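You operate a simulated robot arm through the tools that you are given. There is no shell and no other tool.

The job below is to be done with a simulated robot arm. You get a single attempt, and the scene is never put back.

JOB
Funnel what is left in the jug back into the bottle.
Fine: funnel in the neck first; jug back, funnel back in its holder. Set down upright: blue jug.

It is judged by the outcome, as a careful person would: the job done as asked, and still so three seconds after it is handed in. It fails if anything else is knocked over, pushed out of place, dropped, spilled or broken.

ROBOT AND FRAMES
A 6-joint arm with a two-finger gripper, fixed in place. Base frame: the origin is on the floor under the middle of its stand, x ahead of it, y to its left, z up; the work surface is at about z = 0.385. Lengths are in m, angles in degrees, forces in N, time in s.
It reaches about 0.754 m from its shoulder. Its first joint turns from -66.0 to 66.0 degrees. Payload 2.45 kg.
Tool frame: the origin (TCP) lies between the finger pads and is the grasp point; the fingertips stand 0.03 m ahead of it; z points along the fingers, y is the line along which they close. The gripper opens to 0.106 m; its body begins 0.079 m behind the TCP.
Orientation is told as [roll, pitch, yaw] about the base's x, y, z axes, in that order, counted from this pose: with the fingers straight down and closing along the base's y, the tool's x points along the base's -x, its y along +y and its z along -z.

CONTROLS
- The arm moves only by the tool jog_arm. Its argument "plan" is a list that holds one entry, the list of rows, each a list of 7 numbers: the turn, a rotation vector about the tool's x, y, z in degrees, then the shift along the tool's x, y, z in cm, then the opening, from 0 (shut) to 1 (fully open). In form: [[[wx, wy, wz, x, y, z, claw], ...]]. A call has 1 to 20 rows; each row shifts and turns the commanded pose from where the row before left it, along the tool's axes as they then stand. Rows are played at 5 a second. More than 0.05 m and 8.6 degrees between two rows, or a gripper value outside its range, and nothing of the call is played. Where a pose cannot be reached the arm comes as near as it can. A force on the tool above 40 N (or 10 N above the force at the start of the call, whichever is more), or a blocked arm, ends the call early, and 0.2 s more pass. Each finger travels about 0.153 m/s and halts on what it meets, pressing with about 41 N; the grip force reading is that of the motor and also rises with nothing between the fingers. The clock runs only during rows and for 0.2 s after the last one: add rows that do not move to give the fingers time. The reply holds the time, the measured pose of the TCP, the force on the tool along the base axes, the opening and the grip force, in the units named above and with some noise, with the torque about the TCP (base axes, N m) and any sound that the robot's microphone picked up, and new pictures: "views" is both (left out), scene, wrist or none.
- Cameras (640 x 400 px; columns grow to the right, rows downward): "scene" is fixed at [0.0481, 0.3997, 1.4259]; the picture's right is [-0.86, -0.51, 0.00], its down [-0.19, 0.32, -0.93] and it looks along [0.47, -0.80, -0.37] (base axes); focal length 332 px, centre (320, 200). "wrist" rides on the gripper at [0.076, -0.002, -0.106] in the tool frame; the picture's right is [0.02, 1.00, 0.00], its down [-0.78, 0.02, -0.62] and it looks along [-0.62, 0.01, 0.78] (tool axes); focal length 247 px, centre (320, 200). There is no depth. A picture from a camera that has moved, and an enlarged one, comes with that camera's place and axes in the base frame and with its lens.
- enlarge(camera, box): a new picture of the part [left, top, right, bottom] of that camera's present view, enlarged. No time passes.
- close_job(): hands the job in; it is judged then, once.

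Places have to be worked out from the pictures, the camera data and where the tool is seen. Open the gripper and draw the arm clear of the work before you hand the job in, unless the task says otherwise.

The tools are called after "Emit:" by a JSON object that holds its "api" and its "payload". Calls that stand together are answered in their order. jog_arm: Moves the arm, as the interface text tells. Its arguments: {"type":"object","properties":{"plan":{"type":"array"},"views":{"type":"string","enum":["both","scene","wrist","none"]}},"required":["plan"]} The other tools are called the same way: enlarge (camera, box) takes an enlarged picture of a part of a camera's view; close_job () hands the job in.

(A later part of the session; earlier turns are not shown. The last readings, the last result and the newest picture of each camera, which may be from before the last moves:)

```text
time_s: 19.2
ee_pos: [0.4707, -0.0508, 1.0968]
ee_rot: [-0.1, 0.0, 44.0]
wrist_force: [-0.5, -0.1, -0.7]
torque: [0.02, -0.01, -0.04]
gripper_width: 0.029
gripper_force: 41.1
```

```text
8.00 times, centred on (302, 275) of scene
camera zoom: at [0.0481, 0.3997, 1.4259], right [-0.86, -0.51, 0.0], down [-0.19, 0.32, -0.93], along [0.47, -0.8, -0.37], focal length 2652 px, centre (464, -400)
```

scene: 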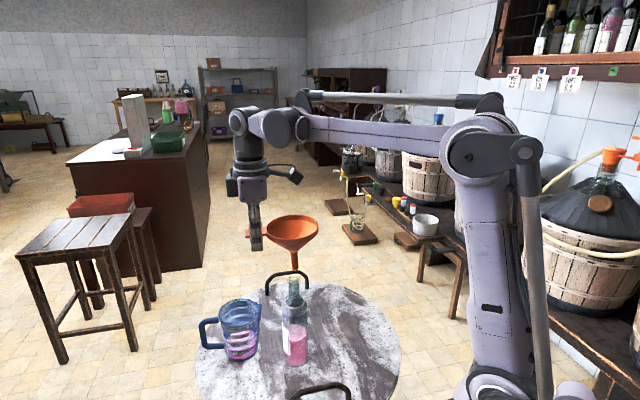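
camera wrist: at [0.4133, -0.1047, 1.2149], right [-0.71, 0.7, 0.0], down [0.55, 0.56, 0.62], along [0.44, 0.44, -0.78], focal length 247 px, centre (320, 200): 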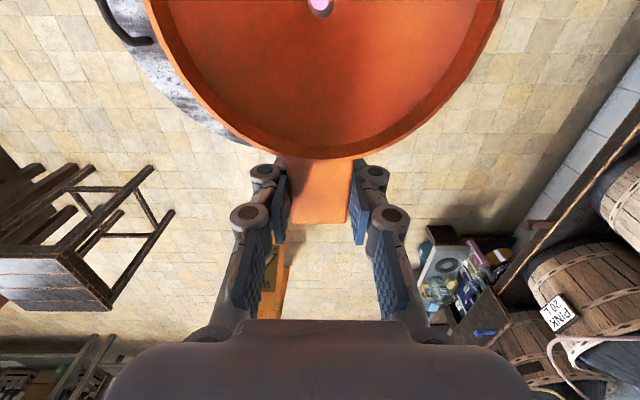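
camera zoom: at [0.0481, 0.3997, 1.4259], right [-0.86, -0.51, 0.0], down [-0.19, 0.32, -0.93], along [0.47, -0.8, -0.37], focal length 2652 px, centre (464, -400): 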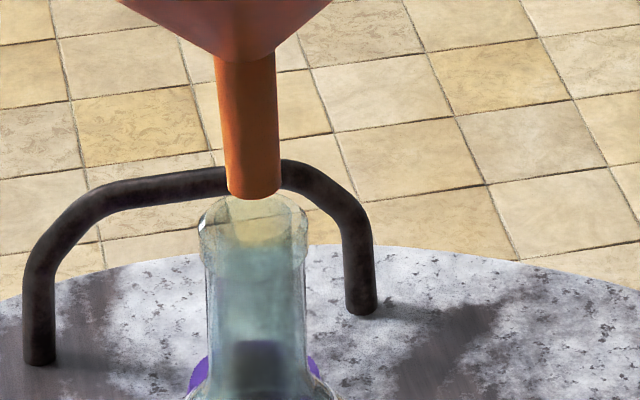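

Lateral alignment is now within about 0.6 mm, and only pink shows through the hole. I'll lower another 1.2 cm gently and check the tip against the mouth ellipse.

Emit:
{"api": "jog_arm", "payload": {"plan": [[[0, 0, 0, 0, 0, 0.4, 0], [0, 0, 0, 0, 0, 0.4, 0], [0, 0, 0, 0, 0, 0.4, 0], [0, 0, 0, 0, 0, 0, 0]]], "views": "none"}}

Emit:
{"api": "enlarge", "payload": {"camera": "scene", "box": [278, 250, 326, 300]}}

Emit:
{"api": "enlarge", "payload": {"camera": "wrist", "box": [296, 0, 344, 30]}}

```text
time_s: 20.2
ee_pos: [0.4703, -0.0491, 1.0854]
ee_rot: [-0.2, 0.0, 44.0]
wrist_force: [0.5, -0.5, 0.8]
torque: [0.0, -0.04, 0.02]
gripper_width: 0.0289
gripper_force: 41.2
```

```text
8.00 times, centred on (302, 275) of scene
camera zoom: at [0.0481, 0.3997, 1.4259], right [-0.86, -0.51, 0.0], down [-0.19, 0.32, -0.93], along [0.47, -0.8, -0.37], focal length 2652 px, centre (464, -400)
```

zoom: 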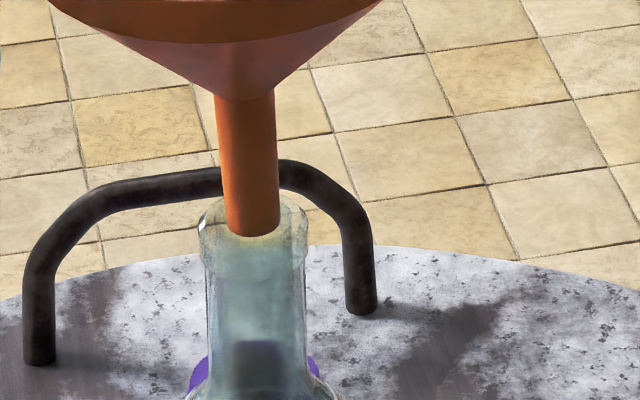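

```text
13.33 times, centred on (320, 15) of wrist
camera zoom: at [0.4174, -0.1037, 1.1901], right [-0.71, 0.7, 0.0], down [0.55, 0.56, 0.62], along [0.44, 0.44, -0.78], focal length 3293 px, centre (320, 2667)
```

zoom: 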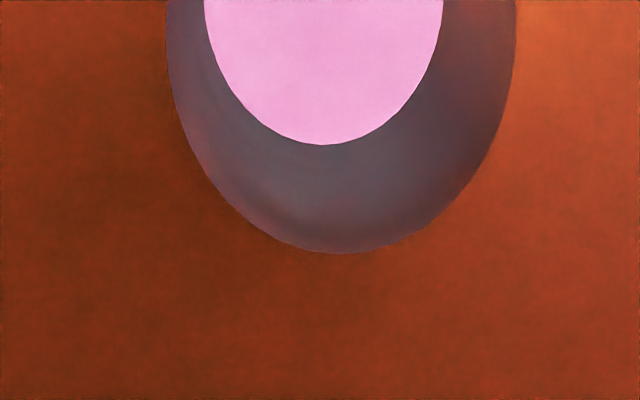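

The tip is now centred in the mouth ellipse and there's no contact force. I'll keep lowering in small steps and watch the force.

Emit:
{"api": "jog_arm", "payload": {"plan": [[[0, 0, 0, 0, 0, 0.3, 0], [0, 0, 0, 0, 0, 0.3, 0], [0, 0, 0, 0, 0, 0.3, 0], [0, 0, 0, 0, 0, 0, 0]]], "views": "none"}}

Emit:
{"api": "enlarge", "payload": {"camera": "scene", "box": [278, 250, 326, 300]}}

Emit:
{"api": "enlarge", "payload": {"camera": "wrist", "box": [160, 0, 480, 200]}}

```text
time_s: 21.2
ee_pos: [0.471, -0.0494, 1.0758]
ee_rot: [-0.1, 0.0, 44.0]
wrist_force: [-0.1, 0.2, -0.2]
torque: [0.04, -0.01, 0.01]
gripper_width: 0.0294
gripper_force: 40.9
```

```text
8.00 times, centred on (302, 275) of scene
camera zoom: at [0.0481, 0.3997, 1.4259], right [-0.86, -0.51, 0.0], down [-0.19, 0.32, -0.93], along [0.47, -0.8, -0.37], focal length 2652 px, centre (464, -400)
```

zoom: 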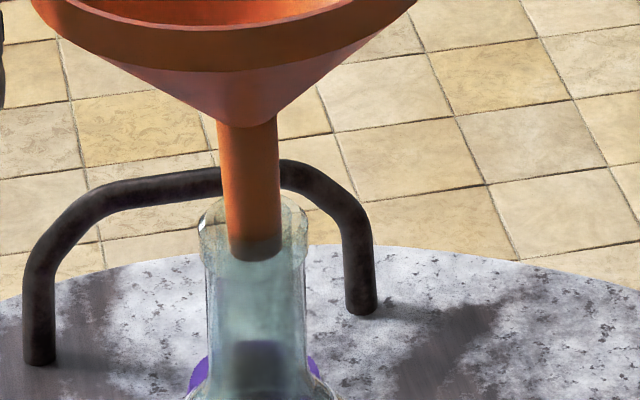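

```text
2.00 times, centred on (320, 100) of wrist
camera zoom: at [0.4172, -0.1044, 1.1816], right [-0.71, 0.7, 0.0], down [0.55, 0.56, 0.62], along [0.44, 0.44, -0.78], focal length 494 px, centre (320, 400)
```

zoom: 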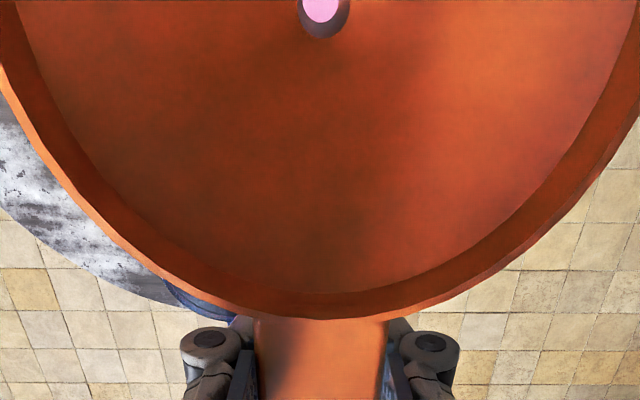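

The stem tip is inside the neck, behind the front glass. About 3.3 cm remains before the cone meets the mouth, so I'll lower 2.8 cm while watching the force.

Emit:
{"api": "jog_arm", "payload": {"plan": [[[0, 0, 0, 0, 0, 0.5, 0], [0, 0, 0, 0, 0, 0.5, 0], [0, 0, 0, 0, 0, 0.5, 0], [0, 0, 0, 0, 0, 0.5, 0], [0, 0, 0, 0, 0, 0.5, 0], [0, 0, 0, 0, 0, 0.3, 0], [0, 0, 0, 0, 0, 0, 0]]], "views": "none"}}

Emit:
{"api": "enlarge", "payload": {"camera": "scene", "box": [260, 240, 330, 310]}}

```text
time_s: 22.8
ee_pos: [0.4716, -0.0504, 1.047]
ee_rot: [-0.1, 0.0, 44.0]
wrist_force: [0.4, 0.1, 0.2]
torque: [0.03, -0.01, -0.02]
gripper_width: 0.0289
gripper_force: 41.1
```

```text
5.71 times, centred on (295, 275) of scene
camera zoom: at [0.0481, 0.3997, 1.4259], right [-0.86, -0.51, 0.0], down [-0.19, 0.32, -0.93], along [0.47, -0.8, -0.37], focal length 1895 px, centre (463, -229)
```

zoom: 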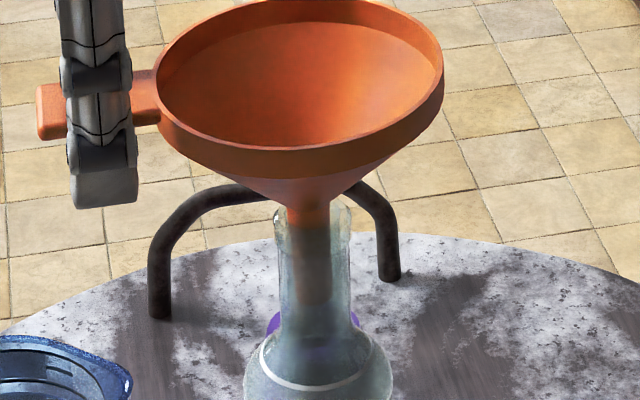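

The cone is about 5 mm from the mouth. I'll lower in 1.5 mm steps until the cone seats.

Emit:
{"api": "jog_arm", "payload": {"plan": [[[0, 0, 0, 0, 0, 0.15, 0], [0, 0, 0, 0, 0, 0.15, 0], [0, 0, 0, 0, 0, 0.15, 0], [0, 0, 0, 0, 0, 0, 0]]], "views": "none"}}

Emit:
{"api": "enlarge", "payload": {"camera": "scene", "box": [260, 240, 330, 310]}}

```text
time_s: 23.8
ee_pos: [0.4712, -0.0504, 1.0433]
ee_rot: [-0.1, 0.0, 44.0]
wrist_force: [-0.1, 0.0, -0.1]
torque: [0.01, 0.0, -0.05]
gripper_width: 0.029
gripper_force: 40.8
```

```text
5.71 times, centred on (295, 275) of scene
camera zoom: at [0.0481, 0.3997, 1.4259], right [-0.86, -0.51, 0.0], down [-0.19, 0.32, -0.93], along [0.47, -0.8, -0.37], focal length 1895 px, centre (463, -229)
```

zoom: 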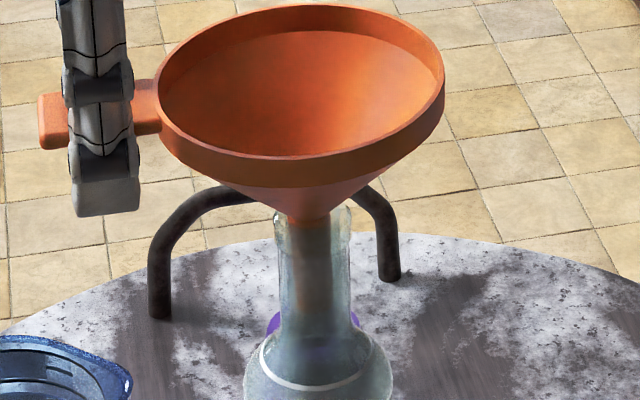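

Still no contact force. I'll go down a further 4 mm in 1 mm steps.

Emit:
{"api": "jog_arm", "payload": {"plan": [[[0, 0, 0, 0, 0, 0.1, 0], [0, 0, 0, 0, 0, 0.1, 0], [0, 0, 0, 0, 0, 0, 0]]], "views": "none"}}

Emit:
{"api": "jog_arm", "payload": {"plan": [[[0, 0, 0, 0, 0, 0.1, 0], [0, 0, 0, 0, 0, 0.1, 0], [0, 0, 0, 0, 0, 0, 0]]], "views": "none"}}

Emit:
{"api": "enlarge", "payload": {"camera": "scene", "box": [260, 240, 330, 310]}}

```text
time_s: 24.6
ee_pos: [0.4722, -0.0504, 1.0414]
ee_rot: [-0.1, 0.1, 44.0]
wrist_force: [-0.4, 1.5, 0.1]
torque: [0.03, 0.0, -0.01]
gripper_width: 0.0291
gripper_force: 41.4
```

```text
time_s: 25.4
ee_pos: [0.4728, -0.0505, 1.0392]
ee_rot: [-0.2, 0.0, 44.0]
wrist_force: [0.0, -0.6, -0.4]
torque: [0.01, 0.02, -0.01]
gripper_width: 0.0288
gripper_force: 41.0
```

```text
5.71 times, centred on (295, 275) of scene
camera zoom: at [0.0481, 0.3997, 1.4259], right [-0.86, -0.51, 0.0], down [-0.19, 0.32, -0.93], along [0.47, -0.8, -0.37], focal length 1895 px, centre (463, -229)
```

zoom: 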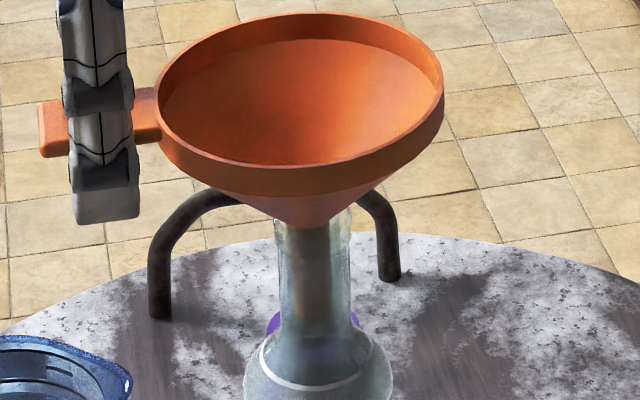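

The cone is at the lip now. I'll continue in 1 mm steps and read the force each time.

Emit:
{"api": "jog_arm", "payload": {"plan": [[[0, 0, 0, 0, 0, 0.1, 0], [0, 0, 0, 0, 0, 0.1, 0], [0, 0, 0, 0, 0, 0, 0]]], "views": "none"}}

Emit:
{"api": "jog_arm", "payload": {"plan": [[[0, 0, 0, 0, 0, 0.1, 0], [0, 0, 0, 0, 0, 0, 0]]], "views": "none"}}

Emit:
{"api": "enlarge", "payload": {"camera": "scene", "box": [260, 240, 330, 310]}}

```text
time_s: 26.2
ee_pos: [0.4708, -0.0477, 1.0368]
ee_rot: [-0.1, -0.1, 44.0]
wrist_force: [0.2, -1.2, 0.7]
torque: [-0.07, 0.09, 0.02]
gripper_width: 0.0292
gripper_force: 41.0
```

```text
time_s: 26.8
ee_pos: [0.471, -0.0479, 1.0364]
ee_rot: [-0.1, -0.1, 44.1]
wrist_force: [0.0, 0.3, 0.1]
torque: [-0.04, 0.03, 0.05]
gripper_width: 0.0289
gripper_force: 40.8
```

```text
5.71 times, centred on (295, 275) of scene
camera zoom: at [0.0481, 0.3997, 1.4259], right [-0.86, -0.51, 0.0], down [-0.19, 0.32, -0.93], along [0.47, -0.8, -0.37], focal length 1895 px, centre (463, -229)
```

zoom: 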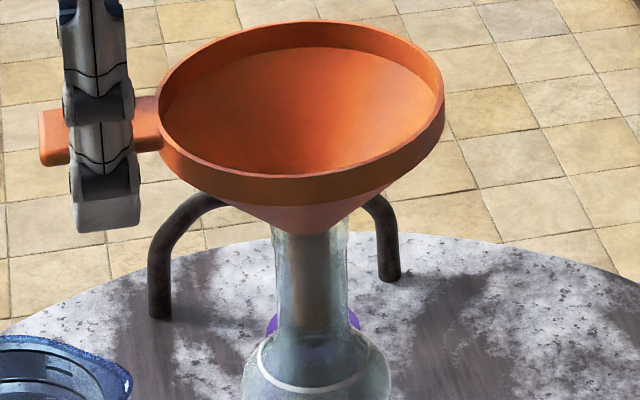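

The small torque change and 1 mm shift in the image suggest the cone has just touched the lip. I'll open the gripper gently to let the funnel settle, without moving the arm.

Emit:
{"api": "jog_arm", "payload": {"plan": [[[0, 0, 0, 0, 0, 0, 0.29], [0, 0, 0, 0, 0, 0, 0.32], [0, 0, 0, 0, 0, 0, 0.4], [0, 0, 0, 0, 0, 0, 0.6], [0, 0, 0, 0, 0, 0, 0.6], [0, 0, 0, 0, 0, 0, 0.6]]], "views": "both"}}

Emit:
{"api": "enlarge", "payload": {"camera": "scene", "box": [260, 240, 330, 310]}}

```text
time_s: 28.2
ee_pos: [0.4713, -0.0493, 1.0363]
ee_rot: [0.0, 0.0, 44.0]
wrist_force: [0.2, -0.5, -1.2]
torque: [0.01, 0.02, 0.01]
gripper_width: 0.0637
gripper_force: 0.1
camera wrist: at [0.4173, -0.1039, 1.1413], right [-0.71, 0.7, 0.0], down [0.55, 0.56, 0.62], along [0.44, 0.44, -0.78], focal length 247 px, centre (320, 200)
```

scene: 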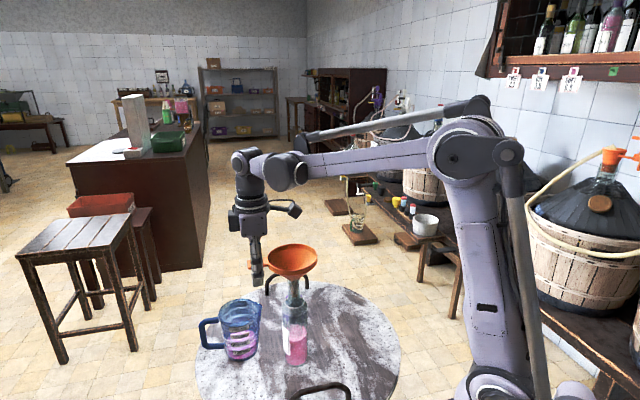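
wrist: 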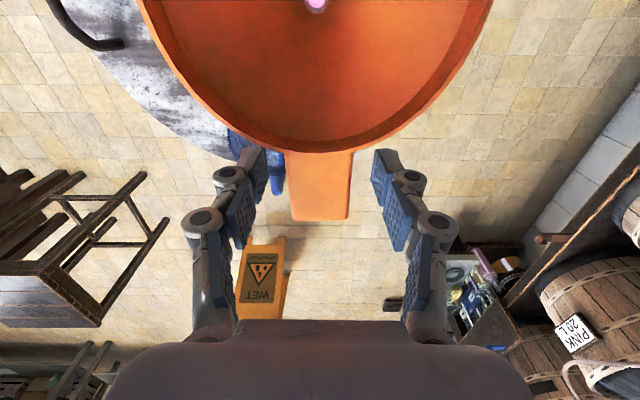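

```text
5.71 times, centred on (295, 275) of scene
camera zoom: at [0.0481, 0.3997, 1.4259], right [-0.86, -0.51, 0.0], down [-0.19, 0.32, -0.93], along [0.47, -0.8, -0.37], focal length 1895 px, centre (463, -229)
```

zoom: 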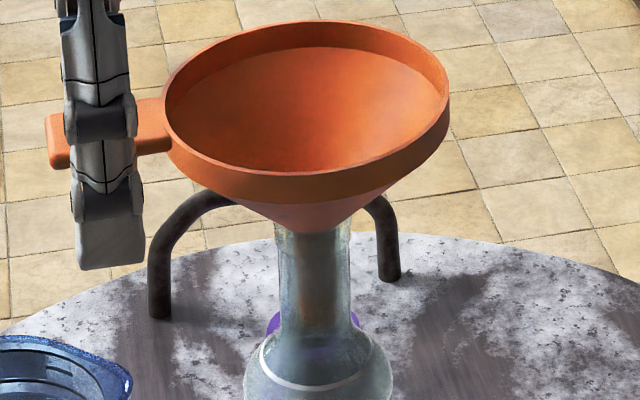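

The funnel has settled into the neck and sits upright. I'll rise 10 cm clear of it, then move over the estimated jug handle near (0.585, -0.01) for a close look.

Emit:
{"api": "jog_arm", "payload": {"plan": [[[0, 0, 0, 0, 0, -1, 0.6], [0, 0, 0, 0, 0, -2, 0.6], [0, 0, 0, 0, 0, -3, 0.6], [0, 0, 0, 0, 0, -4, 0.6], [0, 0, 0, -2.7, -1.3, 0, 0.6], [0, 0, 0, -2.7, -1.3, 0, 0.6], [0, 0, 0, -2.7, -1.3, 0, 0.6], [0, 0, 0, -2.7, -1.2, 0, 0.6], [0, 0, 0, 0, 0, 0, 0.6]]], "views": "both"}}

Emit:
{"api": "enlarge", "payload": {"camera": "wrist", "box": [200, 0, 440, 150]}}

Emit:
{"api": "enlarge", "payload": {"camera": "scene", "box": [190, 220, 350, 380]}}

```text
time_s: 30.2
ee_pos: [0.5863, -0.0097, 1.1405]
ee_rot: [0.0, -0.1, 44.0]
wrist_force: [0.1, -0.4, 0.1]
torque: [-0.01, -0.02, 0.01]
gripper_width: 0.0633
gripper_force: 0.1
camera wrist: at [0.5324, -0.0646, 1.2455], right [-0.71, 0.7, 0.0], down [0.55, 0.56, 0.62], along [0.44, 0.44, -0.78], focal length 247 px, centre (320, 200)
```

scene: 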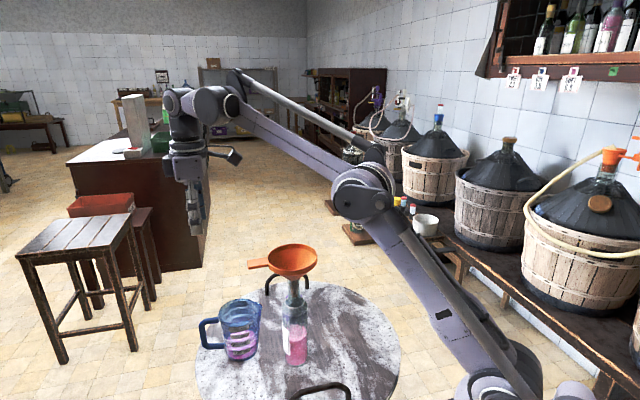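
wrist: 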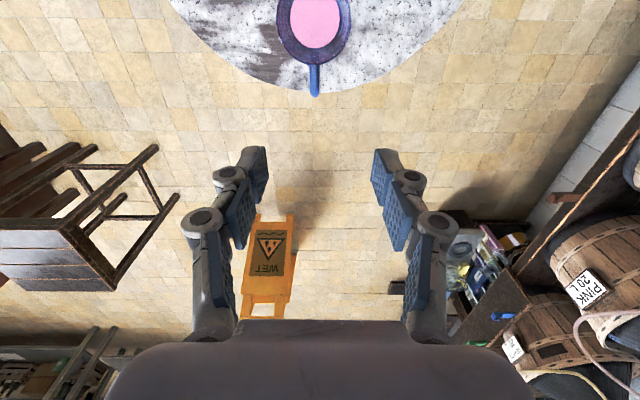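

```text
2.67 times, centred on (320, 75) of wrist
camera zoom: at [0.5324, -0.0646, 1.2455], right [-0.71, 0.7, 0.0], down [0.55, 0.56, 0.62], along [0.44, 0.44, -0.78], focal length 659 px, centre (320, 533)
```

zoom: 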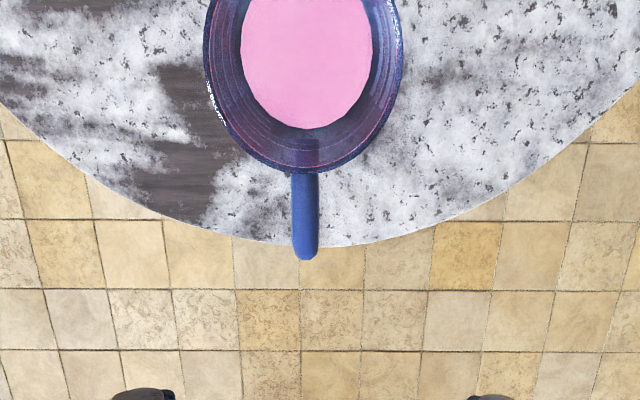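

```text
2.50 times, centred on (270, 300) of scene
camera zoom: at [0.0481, 0.3997, 1.4259], right [-0.86, -0.51, 0.0], down [-0.19, 0.32, -0.93], along [0.47, -0.8, -0.37], focal length 829 px, centre (445, -50)
```

zoom: 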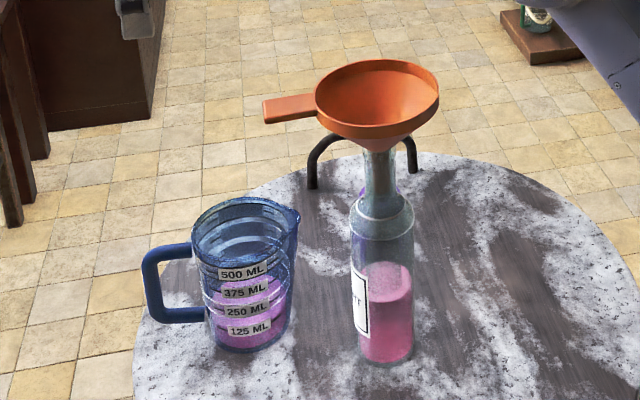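

The handle lies along the tool's x axis at about 45°, with its outer bar near (0.609, 0.001) and the jug axis near (0.548, -0.060). I'll shift to the bar and descend partway for a check.

Emit:
{"api": "jog_arm", "payload": {"plan": [[[0, 0, -1.0, -2.0, -0.8, 0, 0.6], [0, 0, 0, 0, 0, 3.5, 0.6], [0, 0, 0, 0, 0, 3.5, 0.6], [0, 0, 0, 0, 0, 3.5, 0.6], [0, 0, 0, 0, 0, 3.5, 0.6], [0, 0, 0, 0, 0, 3.5, 0.6], [0, 0, 0, 0, 0, 2.5, 0.6], [0, 0, 0, 0, 0, 0, 0.6]]], "views": "both"}}

Emit:
{"api": "enlarge", "payload": {"camera": "wrist", "box": [200, 40, 440, 190]}}

Emit:
{"api": "enlarge", "payload": {"camera": "scene", "box": [170, 240, 290, 370]}}

```text
time_s: 32.0
ee_pos: [0.6652, 0.0001, 0.9826]
ee_rot: [0.1, -0.1, 45.0]
wrist_force: [0.4, -0.3, -0.1]
torque: [0.01, 0.03, 0.0]
gripper_width: 0.0639
gripper_force: 0.1
out of reach, approached as far as the arm can: row 4, 5, 6, 7
camera wrist: at [0.6124, -0.0554, 1.0872], right [-0.72, 0.69, 0.0], down [0.54, 0.57, 0.62], along [0.43, 0.45, -0.78], focal length 247 px, centre (320, 200)
```

scene: 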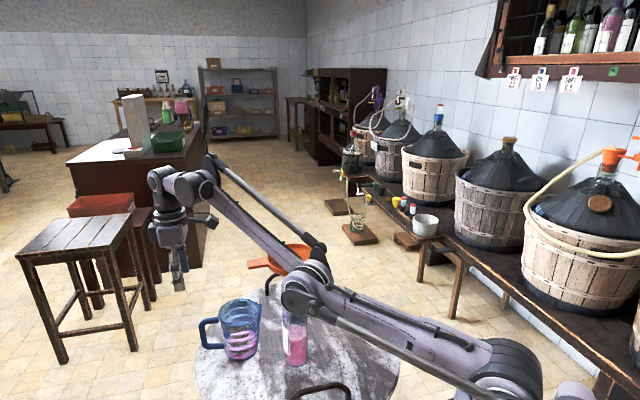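
wrist: 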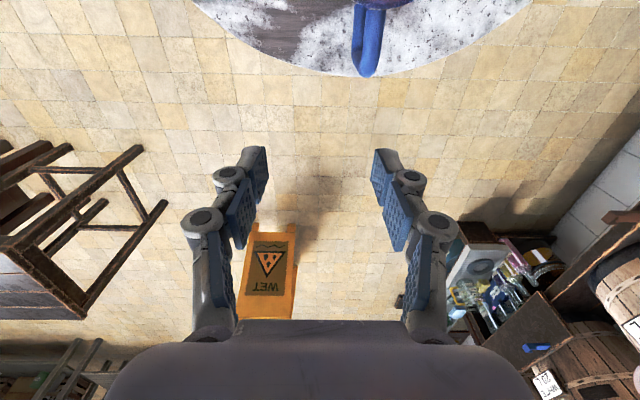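

```text
2.67 times, centred on (320, 115) of wrist
camera zoom: at [0.6124, -0.0554, 1.0872], right [-0.72, 0.69, 0.0], down [0.54, 0.57, 0.62], along [0.43, 0.45, -0.78], focal length 659 px, centre (320, 427)
```

zoom: 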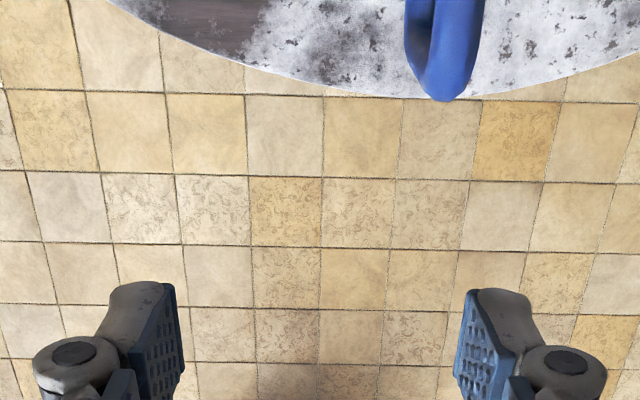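

```text
3.08 times, centred on (230, 305) of scene
camera zoom: at [0.0481, 0.3997, 1.4259], right [-0.86, -0.51, 0.0], down [-0.19, 0.32, -0.93], along [0.47, -0.8, -0.37], focal length 1020 px, centre (597, -123)
```

zoom: 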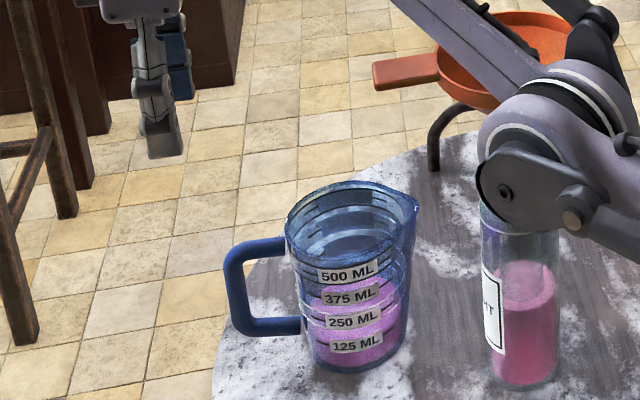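

The move was flagged out of reach: the arm passed near full extension and folded elbow-down, with the elbow near (0.32, 0, 1.06), about 9 cm from the funnel. No force is reported. I'll retrace straight up slowly and look at the arm shape before anything else.

Emit:
{"api": "jog_arm", "payload": {"plan": [[[0, 0, 0, 0, 0, -2.5, 0.6], [0, 0, 0, 0, 0, -3.5, 0.6], [0, 0, 0, 0, 0, -3.5, 0.6], [0, 0, 0, 0, 0, -3.5, 0.6], [0, 0, 0, 0, 0, 0, 0.6]]], "views": "both"}}

```text
time_s: 33.2
ee_pos: [0.6371, -0.0023, 1.0847]
ee_rot: [-0.1, 0.0, 45.0]
wrist_force: [0.4, -0.5, -0.6]
torque: [-0.01, -0.04, 0.02]
gripper_width: 0.0638
gripper_force: 0.0
out of reach, approached as far as the arm can: row 2, 3, 4
camera wrist: at [0.5832, -0.057, 1.1886], right [-0.72, 0.69, 0.0], down [0.54, 0.57, 0.62], along [0.43, 0.45, -0.78], focal length 247 px, centre (320, 200)
```

scene: 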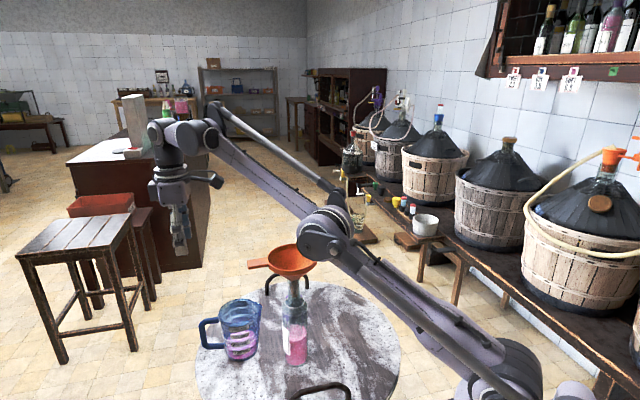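
wrist: 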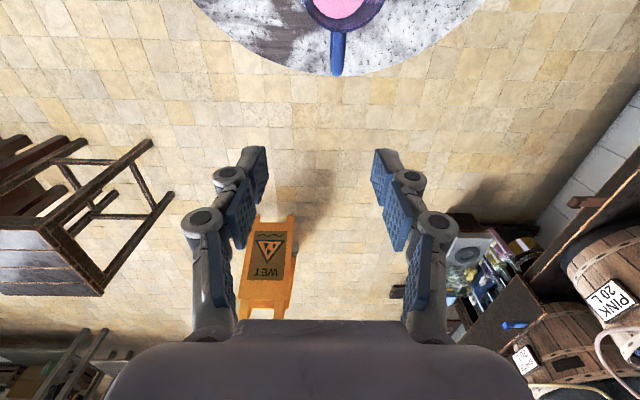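

The arm is now almost straight, with an error purely along the arm (a stretched-elbow singularity). Up here nothing is near the elbow, so I'll rise further and then draw inward at height, to get the elbow bending upward again.

Emit:
{"api": "jog_arm", "payload": {"plan": [[[0, 0, 0, 0, 0, -3, 0.6], [0, 0, 0, 0, 0, -3, 0.6], [0, 0, 0, 0, 0, -3, 0.6], [0, 0, 0, 2, 2, 0, 0.6], [0, 0, 0, 2, 2, 0, 0.6], [0, 0, 0, 2, 2, 0, 0.6], [0, 0, 0, 0, 0, 0, 0.6]]], "views": "both"}}

```text
time_s: 34.8
ee_pos: [0.5126, -0.0038, 1.1427]
ee_rot: [-0.1, 0.0, 45.0]
wrist_force: [-0.1, 0.4, 0.3]
torque: [0.01, -0.01, -0.03]
gripper_width: 0.0633
gripper_force: 0.0
out of reach, approached as far as the arm can: row 1, 2, 3
camera wrist: at [0.4603, -0.0584, 1.2479], right [-0.72, 0.69, 0.0], down [0.54, 0.57, 0.62], along [0.43, 0.45, -0.78], focal length 247 px, centre (320, 200)
```

scene: 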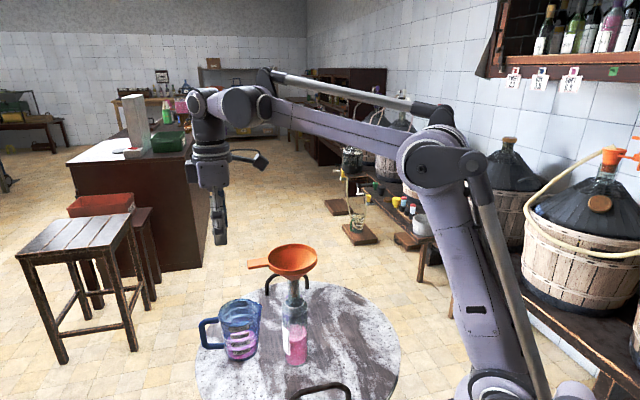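
wrist: 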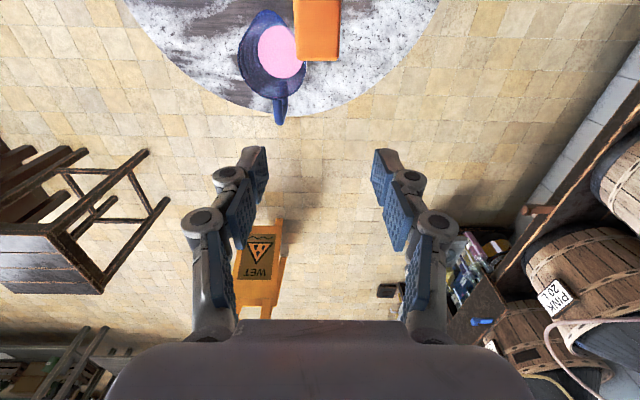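

The elbow is up again and the arm is clear of everything. I'll zoom in on the arm and on the funnel to judge the forearm's clearance to the funnel tab before approaching the handle along a lower, safer path.

Emit:
{"api": "enlarge", "payload": {"camera": "scene", "box": [170, 60, 530, 285]}}

Emit:
{"api": "enlarge", "payload": {"camera": "wrist", "box": [220, 0, 380, 130]}}

Emit:
{"api": "jog_arm", "payload": {"plan": [[[0, 0, 0, 0, 0, 0, 0.6]]], "views": "none"}}

```text
1.78 times, centred on (350, 172) of scene
camera zoom: at [0.048, 0.3997, 1.4259], right [-0.86, -0.51, 0.0], down [-0.19, 0.32, -0.93], along [0.47, -0.8, -0.37], focal length 589 px, centre (267, 249)
```

zoom: 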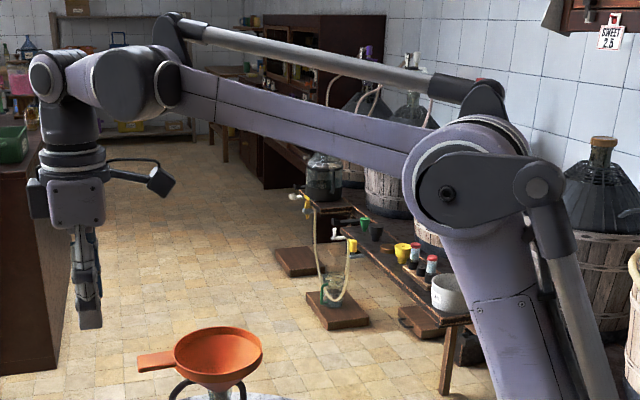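

```text
3.08 times, centred on (300, 65) of wrist
camera zoom: at [0.4603, -0.0584, 1.2479], right [-0.72, 0.69, 0.0], down [0.54, 0.57, 0.62], along [0.43, 0.45, -0.78], focal length 760 px, centre (382, 615)
```

zoom: 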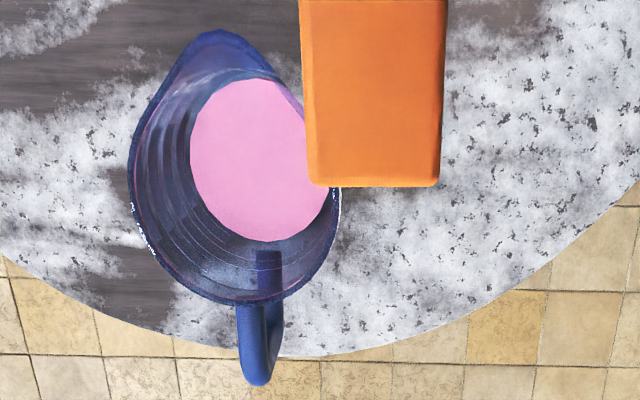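

```text
time_s: 35.2
ee_pos: [0.5134, -0.0026, 1.1427]
ee_rot: [-0.1, 0.1, 45.0]
wrist_force: [-0.1, -1.4, 0.4]
torque: [0.0, -0.03, 0.01]
gripper_width: 0.0635
gripper_force: 0.0
```

The arm is steady at (0.513, -0.003, 1.143). The handle's outer end computes to (0.615, 0.008) in both views, so its bar is at about (0.609, 0.002). I'll approach diagonally (outward while descending) to (0.607, 0.000, 0.97), well inside reach.

Emit:
{"api": "jog_arm", "payload": {"plan": [[[0, 0, 0, -1.143, -1.072, 2.88, 0.6], [0, 0, 0, -1.143, -1.072, 2.88, 0.6], [0, 0, 0, -1.143, -1.072, 2.88, 0.6], [0, 0, 0, -1.143, -1.072, 2.88, 0.6], [0, 0, 0, -1.143, -1.072, 2.88, 0.6], [0, 0, 0, -1.143, -1.072, 2.88, 0.6], [0, 0, 0, 0, 0, 0, 0.6]]], "views": "both"}}

Emit:
{"api": "enlarge", "payload": {"camera": "scene", "box": [170, 160, 410, 340]}}

Emit:
{"api": "enlarge", "payload": {"camera": "wrist", "box": [200, 40, 440, 190]}}

```text
time_s: 36.8
ee_pos: [0.6087, -0.0018, 0.9683]
ee_rot: [-0.1, -0.1, 45.0]
wrist_force: [0.2, 0.1, -0.4]
torque: [0.03, 0.01, 0.02]
gripper_width: 0.0634
gripper_force: 0.0
camera wrist: at [0.5561, -0.0564, 1.0736], right [-0.72, 0.69, 0.0], down [0.54, 0.57, 0.62], along [0.43, 0.45, -0.78], focal length 247 px, centre (320, 200)
```

scene: 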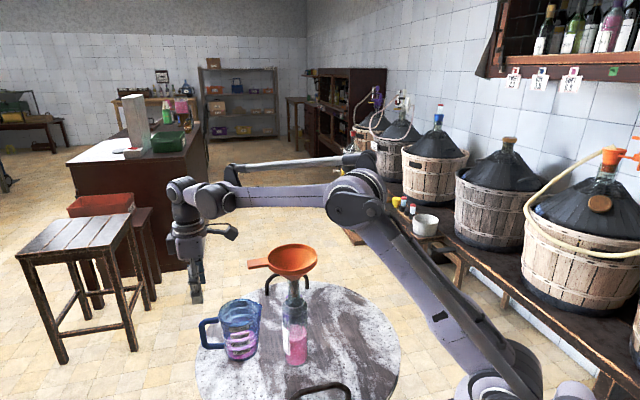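
wrist: 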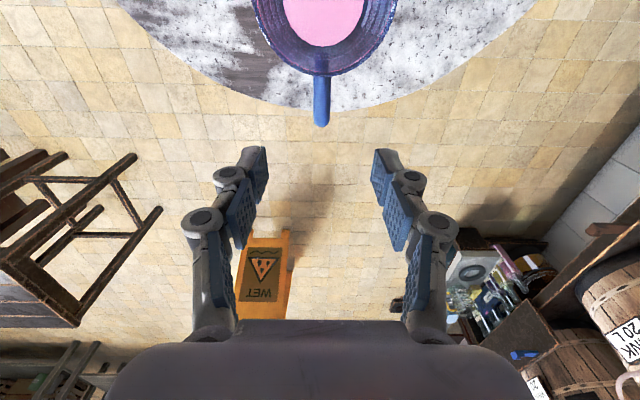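

```text
2.22 times, centred on (290, 250) of scene
camera zoom: at [0.0481, 0.3997, 1.4259], right [-0.86, -0.51, 0.0], down [-0.19, 0.32, -0.93], along [0.47, -0.8, -0.37], focal length 737 px, centre (387, 89)
```

zoom: 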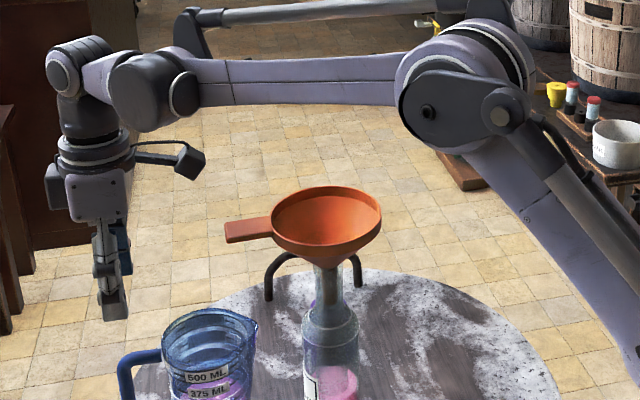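

```text
2.67 times, centred on (320, 115) of wrist
camera zoom: at [0.5561, -0.0564, 1.0736], right [-0.72, 0.69, 0.0], down [0.54, 0.57, 0.62], along [0.43, 0.45, -0.78], focal length 659 px, centre (320, 427)
```

zoom: 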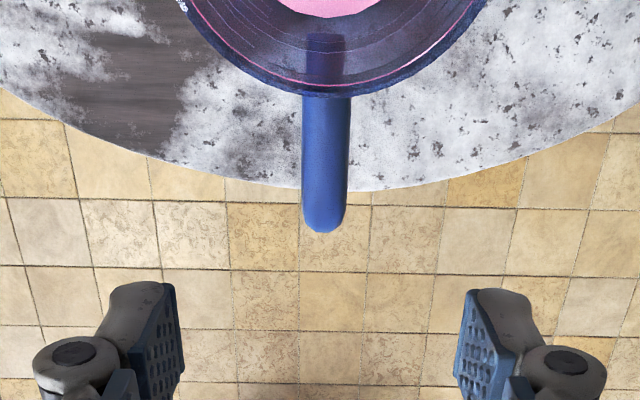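

The arm keeps its elbow up now, and the handle bar is centred under the TCP within 2 mm. I'll descend 6 cm and check the forearm's gap above the funnel.

Emit:
{"api": "jog_arm", "payload": {"plan": [[[0, 0, 0, 0, 0, 2.0, 0.6], [0, 0, 0, 0, 0, 2.0, 0.6], [0, 0, 0, 0, 0, 2.0, 0.6], [0, 0, 0, 0, 0, 0, 0.6]]], "views": "wrist"}}

Emit:
{"api": "enlarge", "payload": {"camera": "scene", "box": [170, 160, 410, 340]}}

```text
time_s: 37.8
ee_pos: [0.6087, -0.0013, 0.9084]
ee_rot: [-0.2, -0.1, 45.0]
wrist_force: [0.2, -0.3, -0.2]
torque: [0.0, 0.0, -0.01]
gripper_width: 0.0636
gripper_force: 0.1
camera wrist: at [0.5562, -0.0568, 1.0142], right [-0.72, 0.69, 0.0], down [0.54, 0.57, 0.62], along [0.43, 0.45, -0.78], focal length 247 px, centre (320, 200)
```

wrist: 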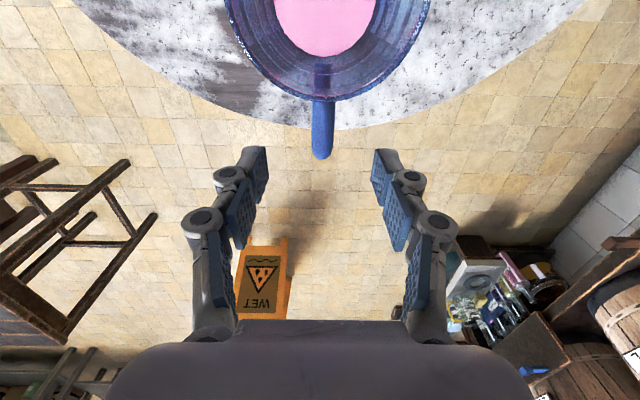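

```text
2.22 times, centred on (290, 250) of scene
camera zoom: at [0.0481, 0.3997, 1.4259], right [-0.86, -0.51, 0.0], down [-0.19, 0.32, -0.93], along [0.47, -0.8, -0.37], focal length 737 px, centre (387, 89)
```

zoom: 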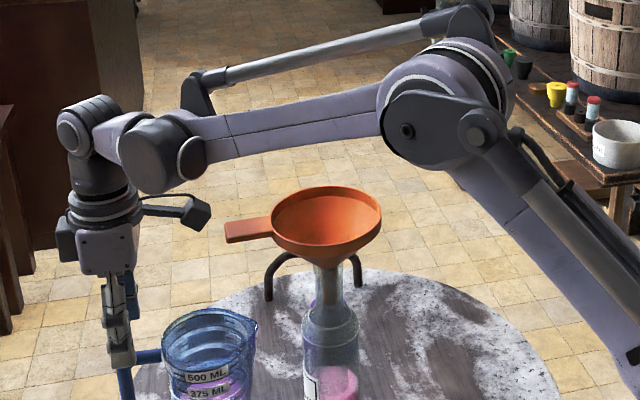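

There's still a clear gap: the housing is left of the tab and the forearm is above the rim. I'll go down 3 cm more and check again.

Emit:
{"api": "jog_arm", "payload": {"plan": [[[0, 0, 0, 0, 0, 1.5, 0.6], [0, 0, 0, 0, 0, 1.5, 0.6], [0, 0, 0, 0, 0, 0, 0.6]]], "views": "wrist"}}

Emit:
{"api": "enlarge", "payload": {"camera": "scene", "box": [170, 180, 370, 330]}}

```text
time_s: 38.6
ee_pos: [0.6097, -0.0005, 0.881]
ee_rot: [-0.1, 0.1, 45.0]
wrist_force: [0.0, -0.4, 0.0]
torque: [0.02, 0.0, -0.02]
gripper_width: 0.0634
gripper_force: 0.1
camera wrist: at [0.5566, -0.0568, 0.9855], right [-0.72, 0.69, 0.0], down [0.54, 0.57, 0.62], along [0.43, 0.45, -0.78], focal length 247 px, centre (320, 200)
```

wrist: 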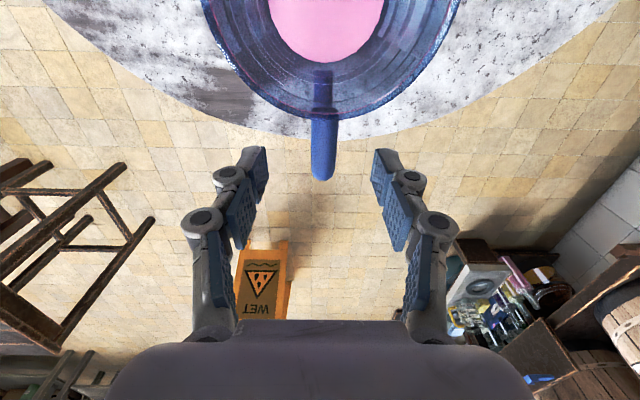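

```text
2.67 times, centred on (270, 255) of scene
camera zoom: at [0.0481, 0.3997, 1.4259], right [-0.86, -0.51, 0.0], down [-0.19, 0.32, -0.93], along [0.47, -0.8, -0.37], focal length 884 px, centre (453, 53)
```

zoom: 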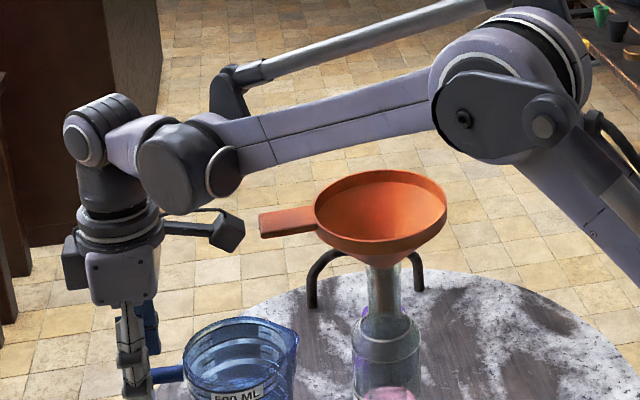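

Still clear everywhere. I'll go the last 3 cm to z ≈ 0.85 so the pads straddle the handle bar.

Emit:
{"api": "jog_arm", "payload": {"plan": [[[0, 0, 0, 0, 0, 1.5, 0.6], [0, 0, 0, 0, 0, 1.5, 0.6], [0, 0, 0, 0, 0, 0, 0.6]]], "views": "wrist"}}

Emit:
{"api": "enlarge", "payload": {"camera": "scene", "box": [170, 200, 330, 360]}}

Emit:
{"api": "enlarge", "payload": {"camera": "wrist", "box": [200, 60, 440, 240]}}

```text
time_s: 39.4
ee_pos: [0.6092, -0.0009, 0.8496]
ee_rot: [-0.1, 0.0, 45.0]
wrist_force: [-0.1, 0.0, -0.1]
torque: [0.0, 0.02, 0.01]
gripper_width: 0.0635
gripper_force: 0.1
camera wrist: at [0.5571, -0.0564, 0.9556], right [-0.72, 0.69, 0.0], down [0.54, 0.57, 0.62], along [0.43, 0.45, -0.78], focal length 247 px, centre (320, 200)
```

wrist: 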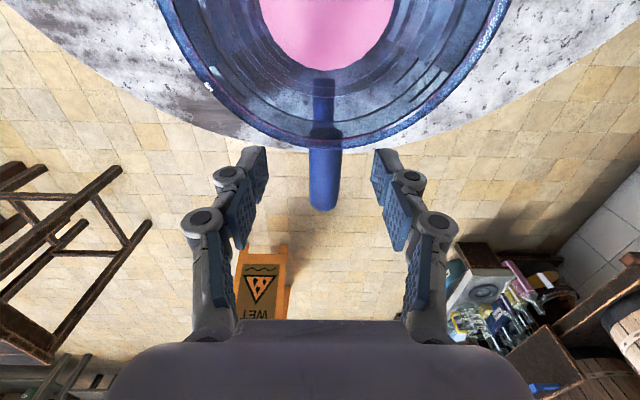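

```text
2.50 times, centred on (250, 280) of scene
camera zoom: at [0.0481, 0.3997, 1.4259], right [-0.86, -0.51, 0.0], down [-0.19, 0.32, -0.93], along [0.47, -0.8, -0.37], focal length 829 px, centre (495, 0)
```

zoom: 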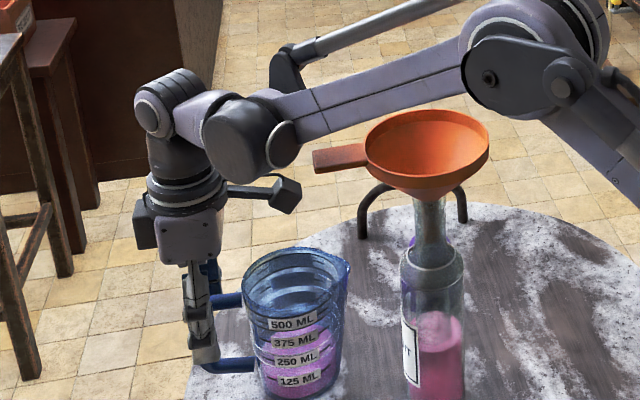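

```text
2.22 times, centred on (320, 150) of wrist
camera zoom: at [0.5571, -0.0564, 0.9556], right [-0.72, 0.69, 0.0], down [0.54, 0.57, 0.62], along [0.43, 0.45, -0.78], focal length 549 px, centre (320, 311)
```

zoom: 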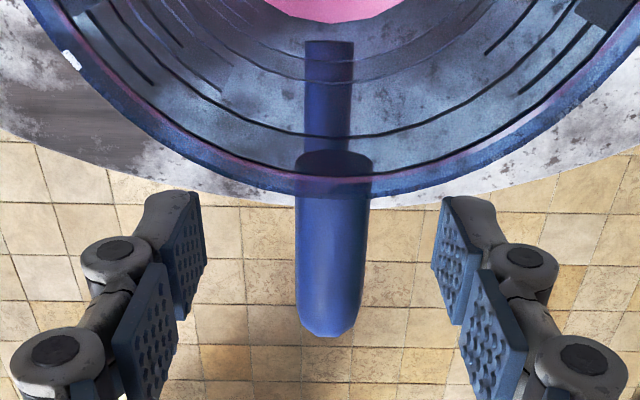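

The handle bar (about 15 mm wide) is centred between the fingers, and the pads cover about 5 cm of it. I'll shift 3 mm outward, then close gradually.

Emit:
{"api": "jog_arm", "payload": {"plan": [[[0, 0, 0, -0.3, 0.05, 0, 0.6], [0, 0, 0, 0, 0, 0, 0.45], [0, 0, 0, 0, 0, 0, 0.35], [0, 0, 0, 0, 0, 0, 0.27], [0, 0, 0, 0, 0, 0, 0.2], [0, 0, 0, 0, 0, 0, 0.15], [0, 0, 0, 0, 0, 0, 0.1], [0, 0, 0, 0, 0, 0, 0], [0, 0, 0, 0, 0, 0, 0], [0, 0, 0, 0, 0, 0, 0]]], "views": "wrist"}}

Emit:
{"api": "enlarge", "payload": {"camera": "scene", "box": [170, 200, 330, 360]}}

```text
time_s: 41.6
ee_pos: [0.6113, 0.0035, 0.8496]
ee_rot: [-0.1, 0.0, 45.0]
wrist_force: [0.0, 0.5, -0.2]
torque: [-0.01, -0.02, 0.0]
gripper_width: 0.0139
gripper_force: 40.6
camera wrist: at [0.5579, -0.0533, 0.9552], right [-0.72, 0.69, 0.0], down [0.54, 0.57, 0.62], along [0.43, 0.45, -0.78], focal length 247 px, centre (320, 200)
```

wrist: 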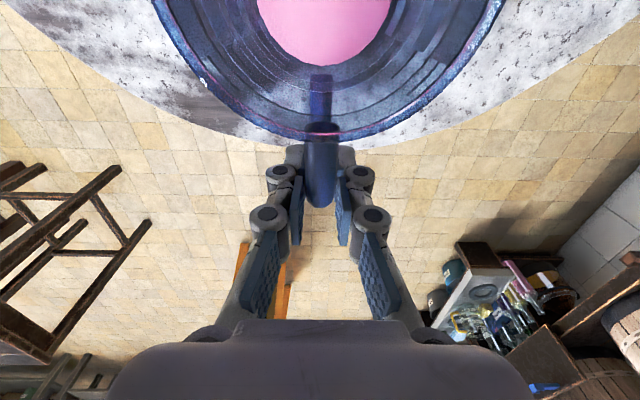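

```text
2.50 times, centred on (250, 280) of scene
camera zoom: at [0.0481, 0.3997, 1.4259], right [-0.86, -0.51, 0.0], down [-0.19, 0.32, -0.93], along [0.47, -0.8, -0.37], focal length 829 px, centre (495, 0)
```

zoom: 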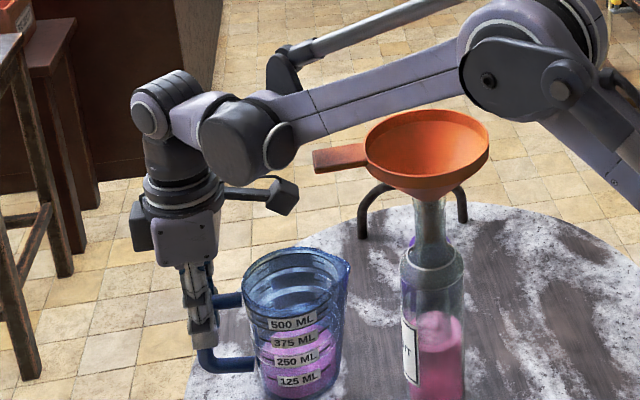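

The handle is gripped firmly at 13.9 mm with 41 N and the jug hasn't moved. I'll lift just 1 cm and check for sagging or slipping.

Emit:
{"api": "jog_arm", "payload": {"plan": [[[0, 0, 0, 0, 0, -0.2, 0], [0, 0, 0, 0, 0, -0.3, 0], [0, 0, 0, 0, 0, -0.5, 0], [0, 0, 0, 0, 0, 0, 0], [0, 0, 0, 0, 0, 0, 0]]], "views": "wrist"}}

Emit:
{"api": "enlarge", "payload": {"camera": "scene", "box": [170, 200, 330, 360]}}

```text
time_s: 42.8
ee_pos: [0.6105, 0.0023, 0.8599]
ee_rot: [-0.1, 0.0, 44.9]
wrist_force: [0.0, -0.6, -4.0]
torque: [0.22, -0.23, 0.02]
gripper_width: 0.0139
gripper_force: 40.2
camera wrist: at [0.5575, -0.0534, 0.965], right [-0.72, 0.69, 0.0], down [0.54, 0.57, 0.62], along [0.43, 0.45, -0.78], focal length 247 px, centre (320, 200)
```

wrist: 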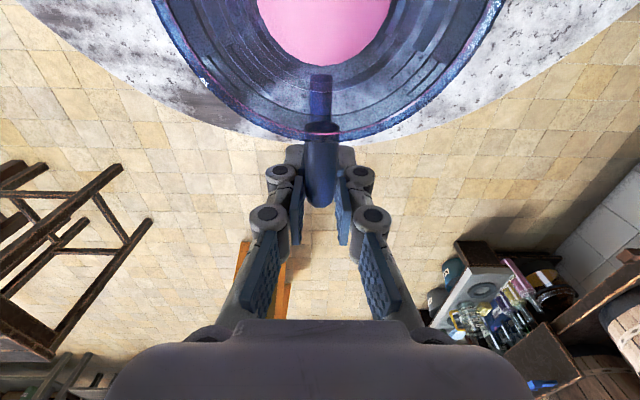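

```text
2.50 times, centred on (250, 280) of scene
camera zoom: at [0.0481, 0.3997, 1.4259], right [-0.86, -0.51, 0.0], down [-0.19, 0.32, -0.93], along [0.47, -0.8, -0.37], focal length 829 px, centre (495, 0)
```

zoom: 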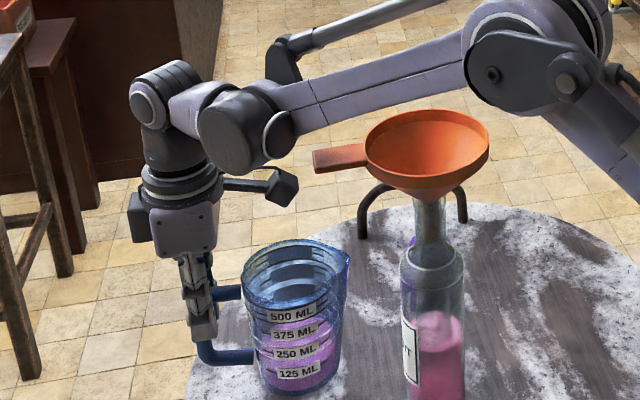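

The jug came up level with about 4 N of load and no slip. The plan is to move slightly away from the funnel tab, yaw the jug while it's upright and low, then tilt and bring it over the funnel. First I'll lift 2 cm and shift away by (+1.5, +5.5) cm.

Emit:
{"api": "jog_arm", "payload": {"plan": [[[0, 0, 0, 0, 0, -1, 0], [0, 0, 0, 0, 0, -1, 0], [0, 0, 0, -0.6, 0.35, 0, 0], [0, 0, 0, -1.1, 0.62, 0, 0], [0, 0, 0, -1.2, 0.7, 0, 0], [0, 0, 0, -1.1, 0.62, 0, 0], [0, 0, 0, -0.95, 0.54, 0, 0], [0, 0, 0, 0, 0, 0, 0]]], "views": "both"}}

```text
time_s: 44.6
ee_pos: [0.6229, 0.0583, 0.8795]
ee_rot: [-0.1, 0.1, 45.1]
wrist_force: [-0.3, -0.1, -4.7]
torque: [0.18, -0.18, 0.05]
gripper_width: 0.0144
gripper_force: 40.8
camera wrist: at [0.5704, 0.0019, 0.985], right [-0.72, 0.69, 0.0], down [0.54, 0.57, 0.62], along [0.43, 0.45, -0.78], focal length 247 px, centre (320, 200)
```

scene: 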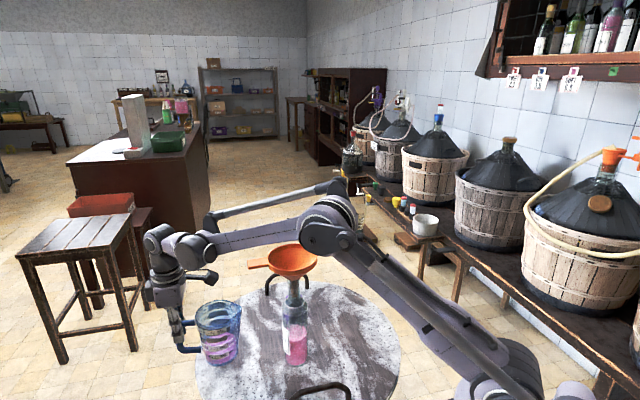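
wrist: 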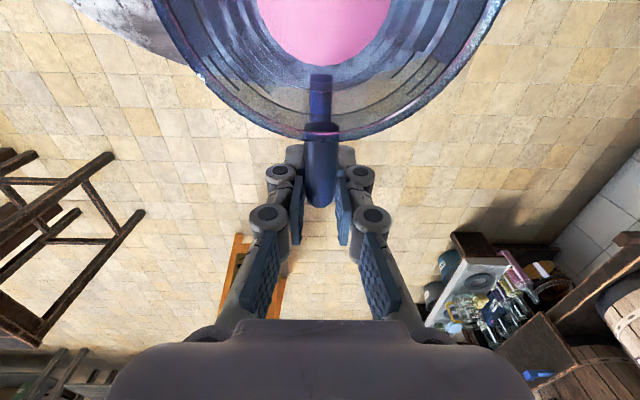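

Stable, with no slip. I'll now yaw the upright jug by -80° about the tool axis (to heading -35°) in gentle 5° steps.

Emit:
{"api": "jog_arm", "payload": {"plan": [[[0, 0, 3, 0, 0, 0, 0], [0, 0, 5, 0, 0, 0, 0], [0, 0, 5, 0, 0, 0, 0], [0, 0, 5, 0, 0, 0, 0], [0, 0, 5, 0, 0, 0, 0], [0, 0, 5, 0, 0, 0, 0], [0, 0, 5, 0, 0, 0, 0], [0, 0, 5, 0, 0, 0, 0], [0, 0, 5, 0, 0, 0, 0], [0, 0, 5, 0, 0, 0, 0], [0, 0, 5, 0, 0, 0, 0], [0, 0, 5, 0, 0, 0, 0], [0, 0, 5, 0, 0, 0, 0], [0, 0, 5, 0, 0, 0, 0], [0, 0, 5, 0, 0, 0, 0], [0, 0, 4, 0, 0, 0, 0], [0, 0, 3, 0, 0, 0, 0], [0, 0, 0, 0, 0, 0, 0]]], "views": "both"}}

```text
time_s: 48.4
ee_pos: [0.626, 0.0568, 0.8812]
ee_rot: [0.0, -0.1, -35.1]
wrist_force: [0.9, -0.5, -4.3]
torque: [-0.15, -0.23, -0.02]
gripper_width: 0.0141
gripper_force: 40.3
camera wrist: at [0.5618, 0.0987, 0.9861], right [0.56, 0.83, 0.0], down [0.65, -0.44, 0.62], along [0.52, -0.35, -0.78], focal length 247 px, centre (320, 200)
```

scene: 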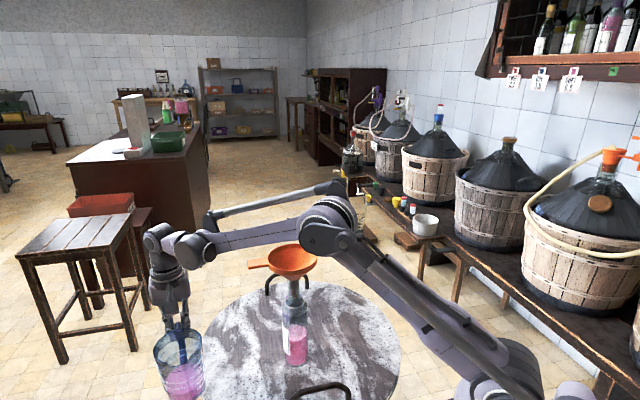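
wrist: 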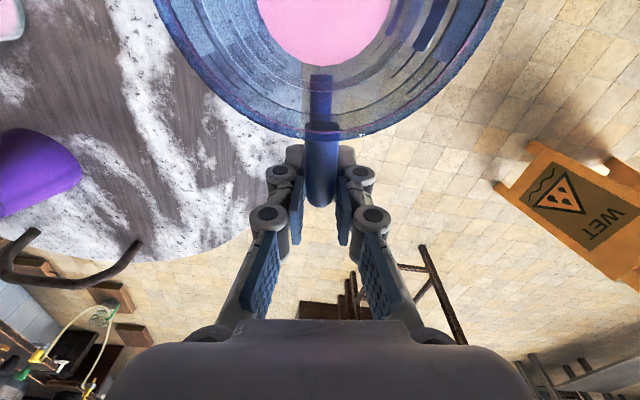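

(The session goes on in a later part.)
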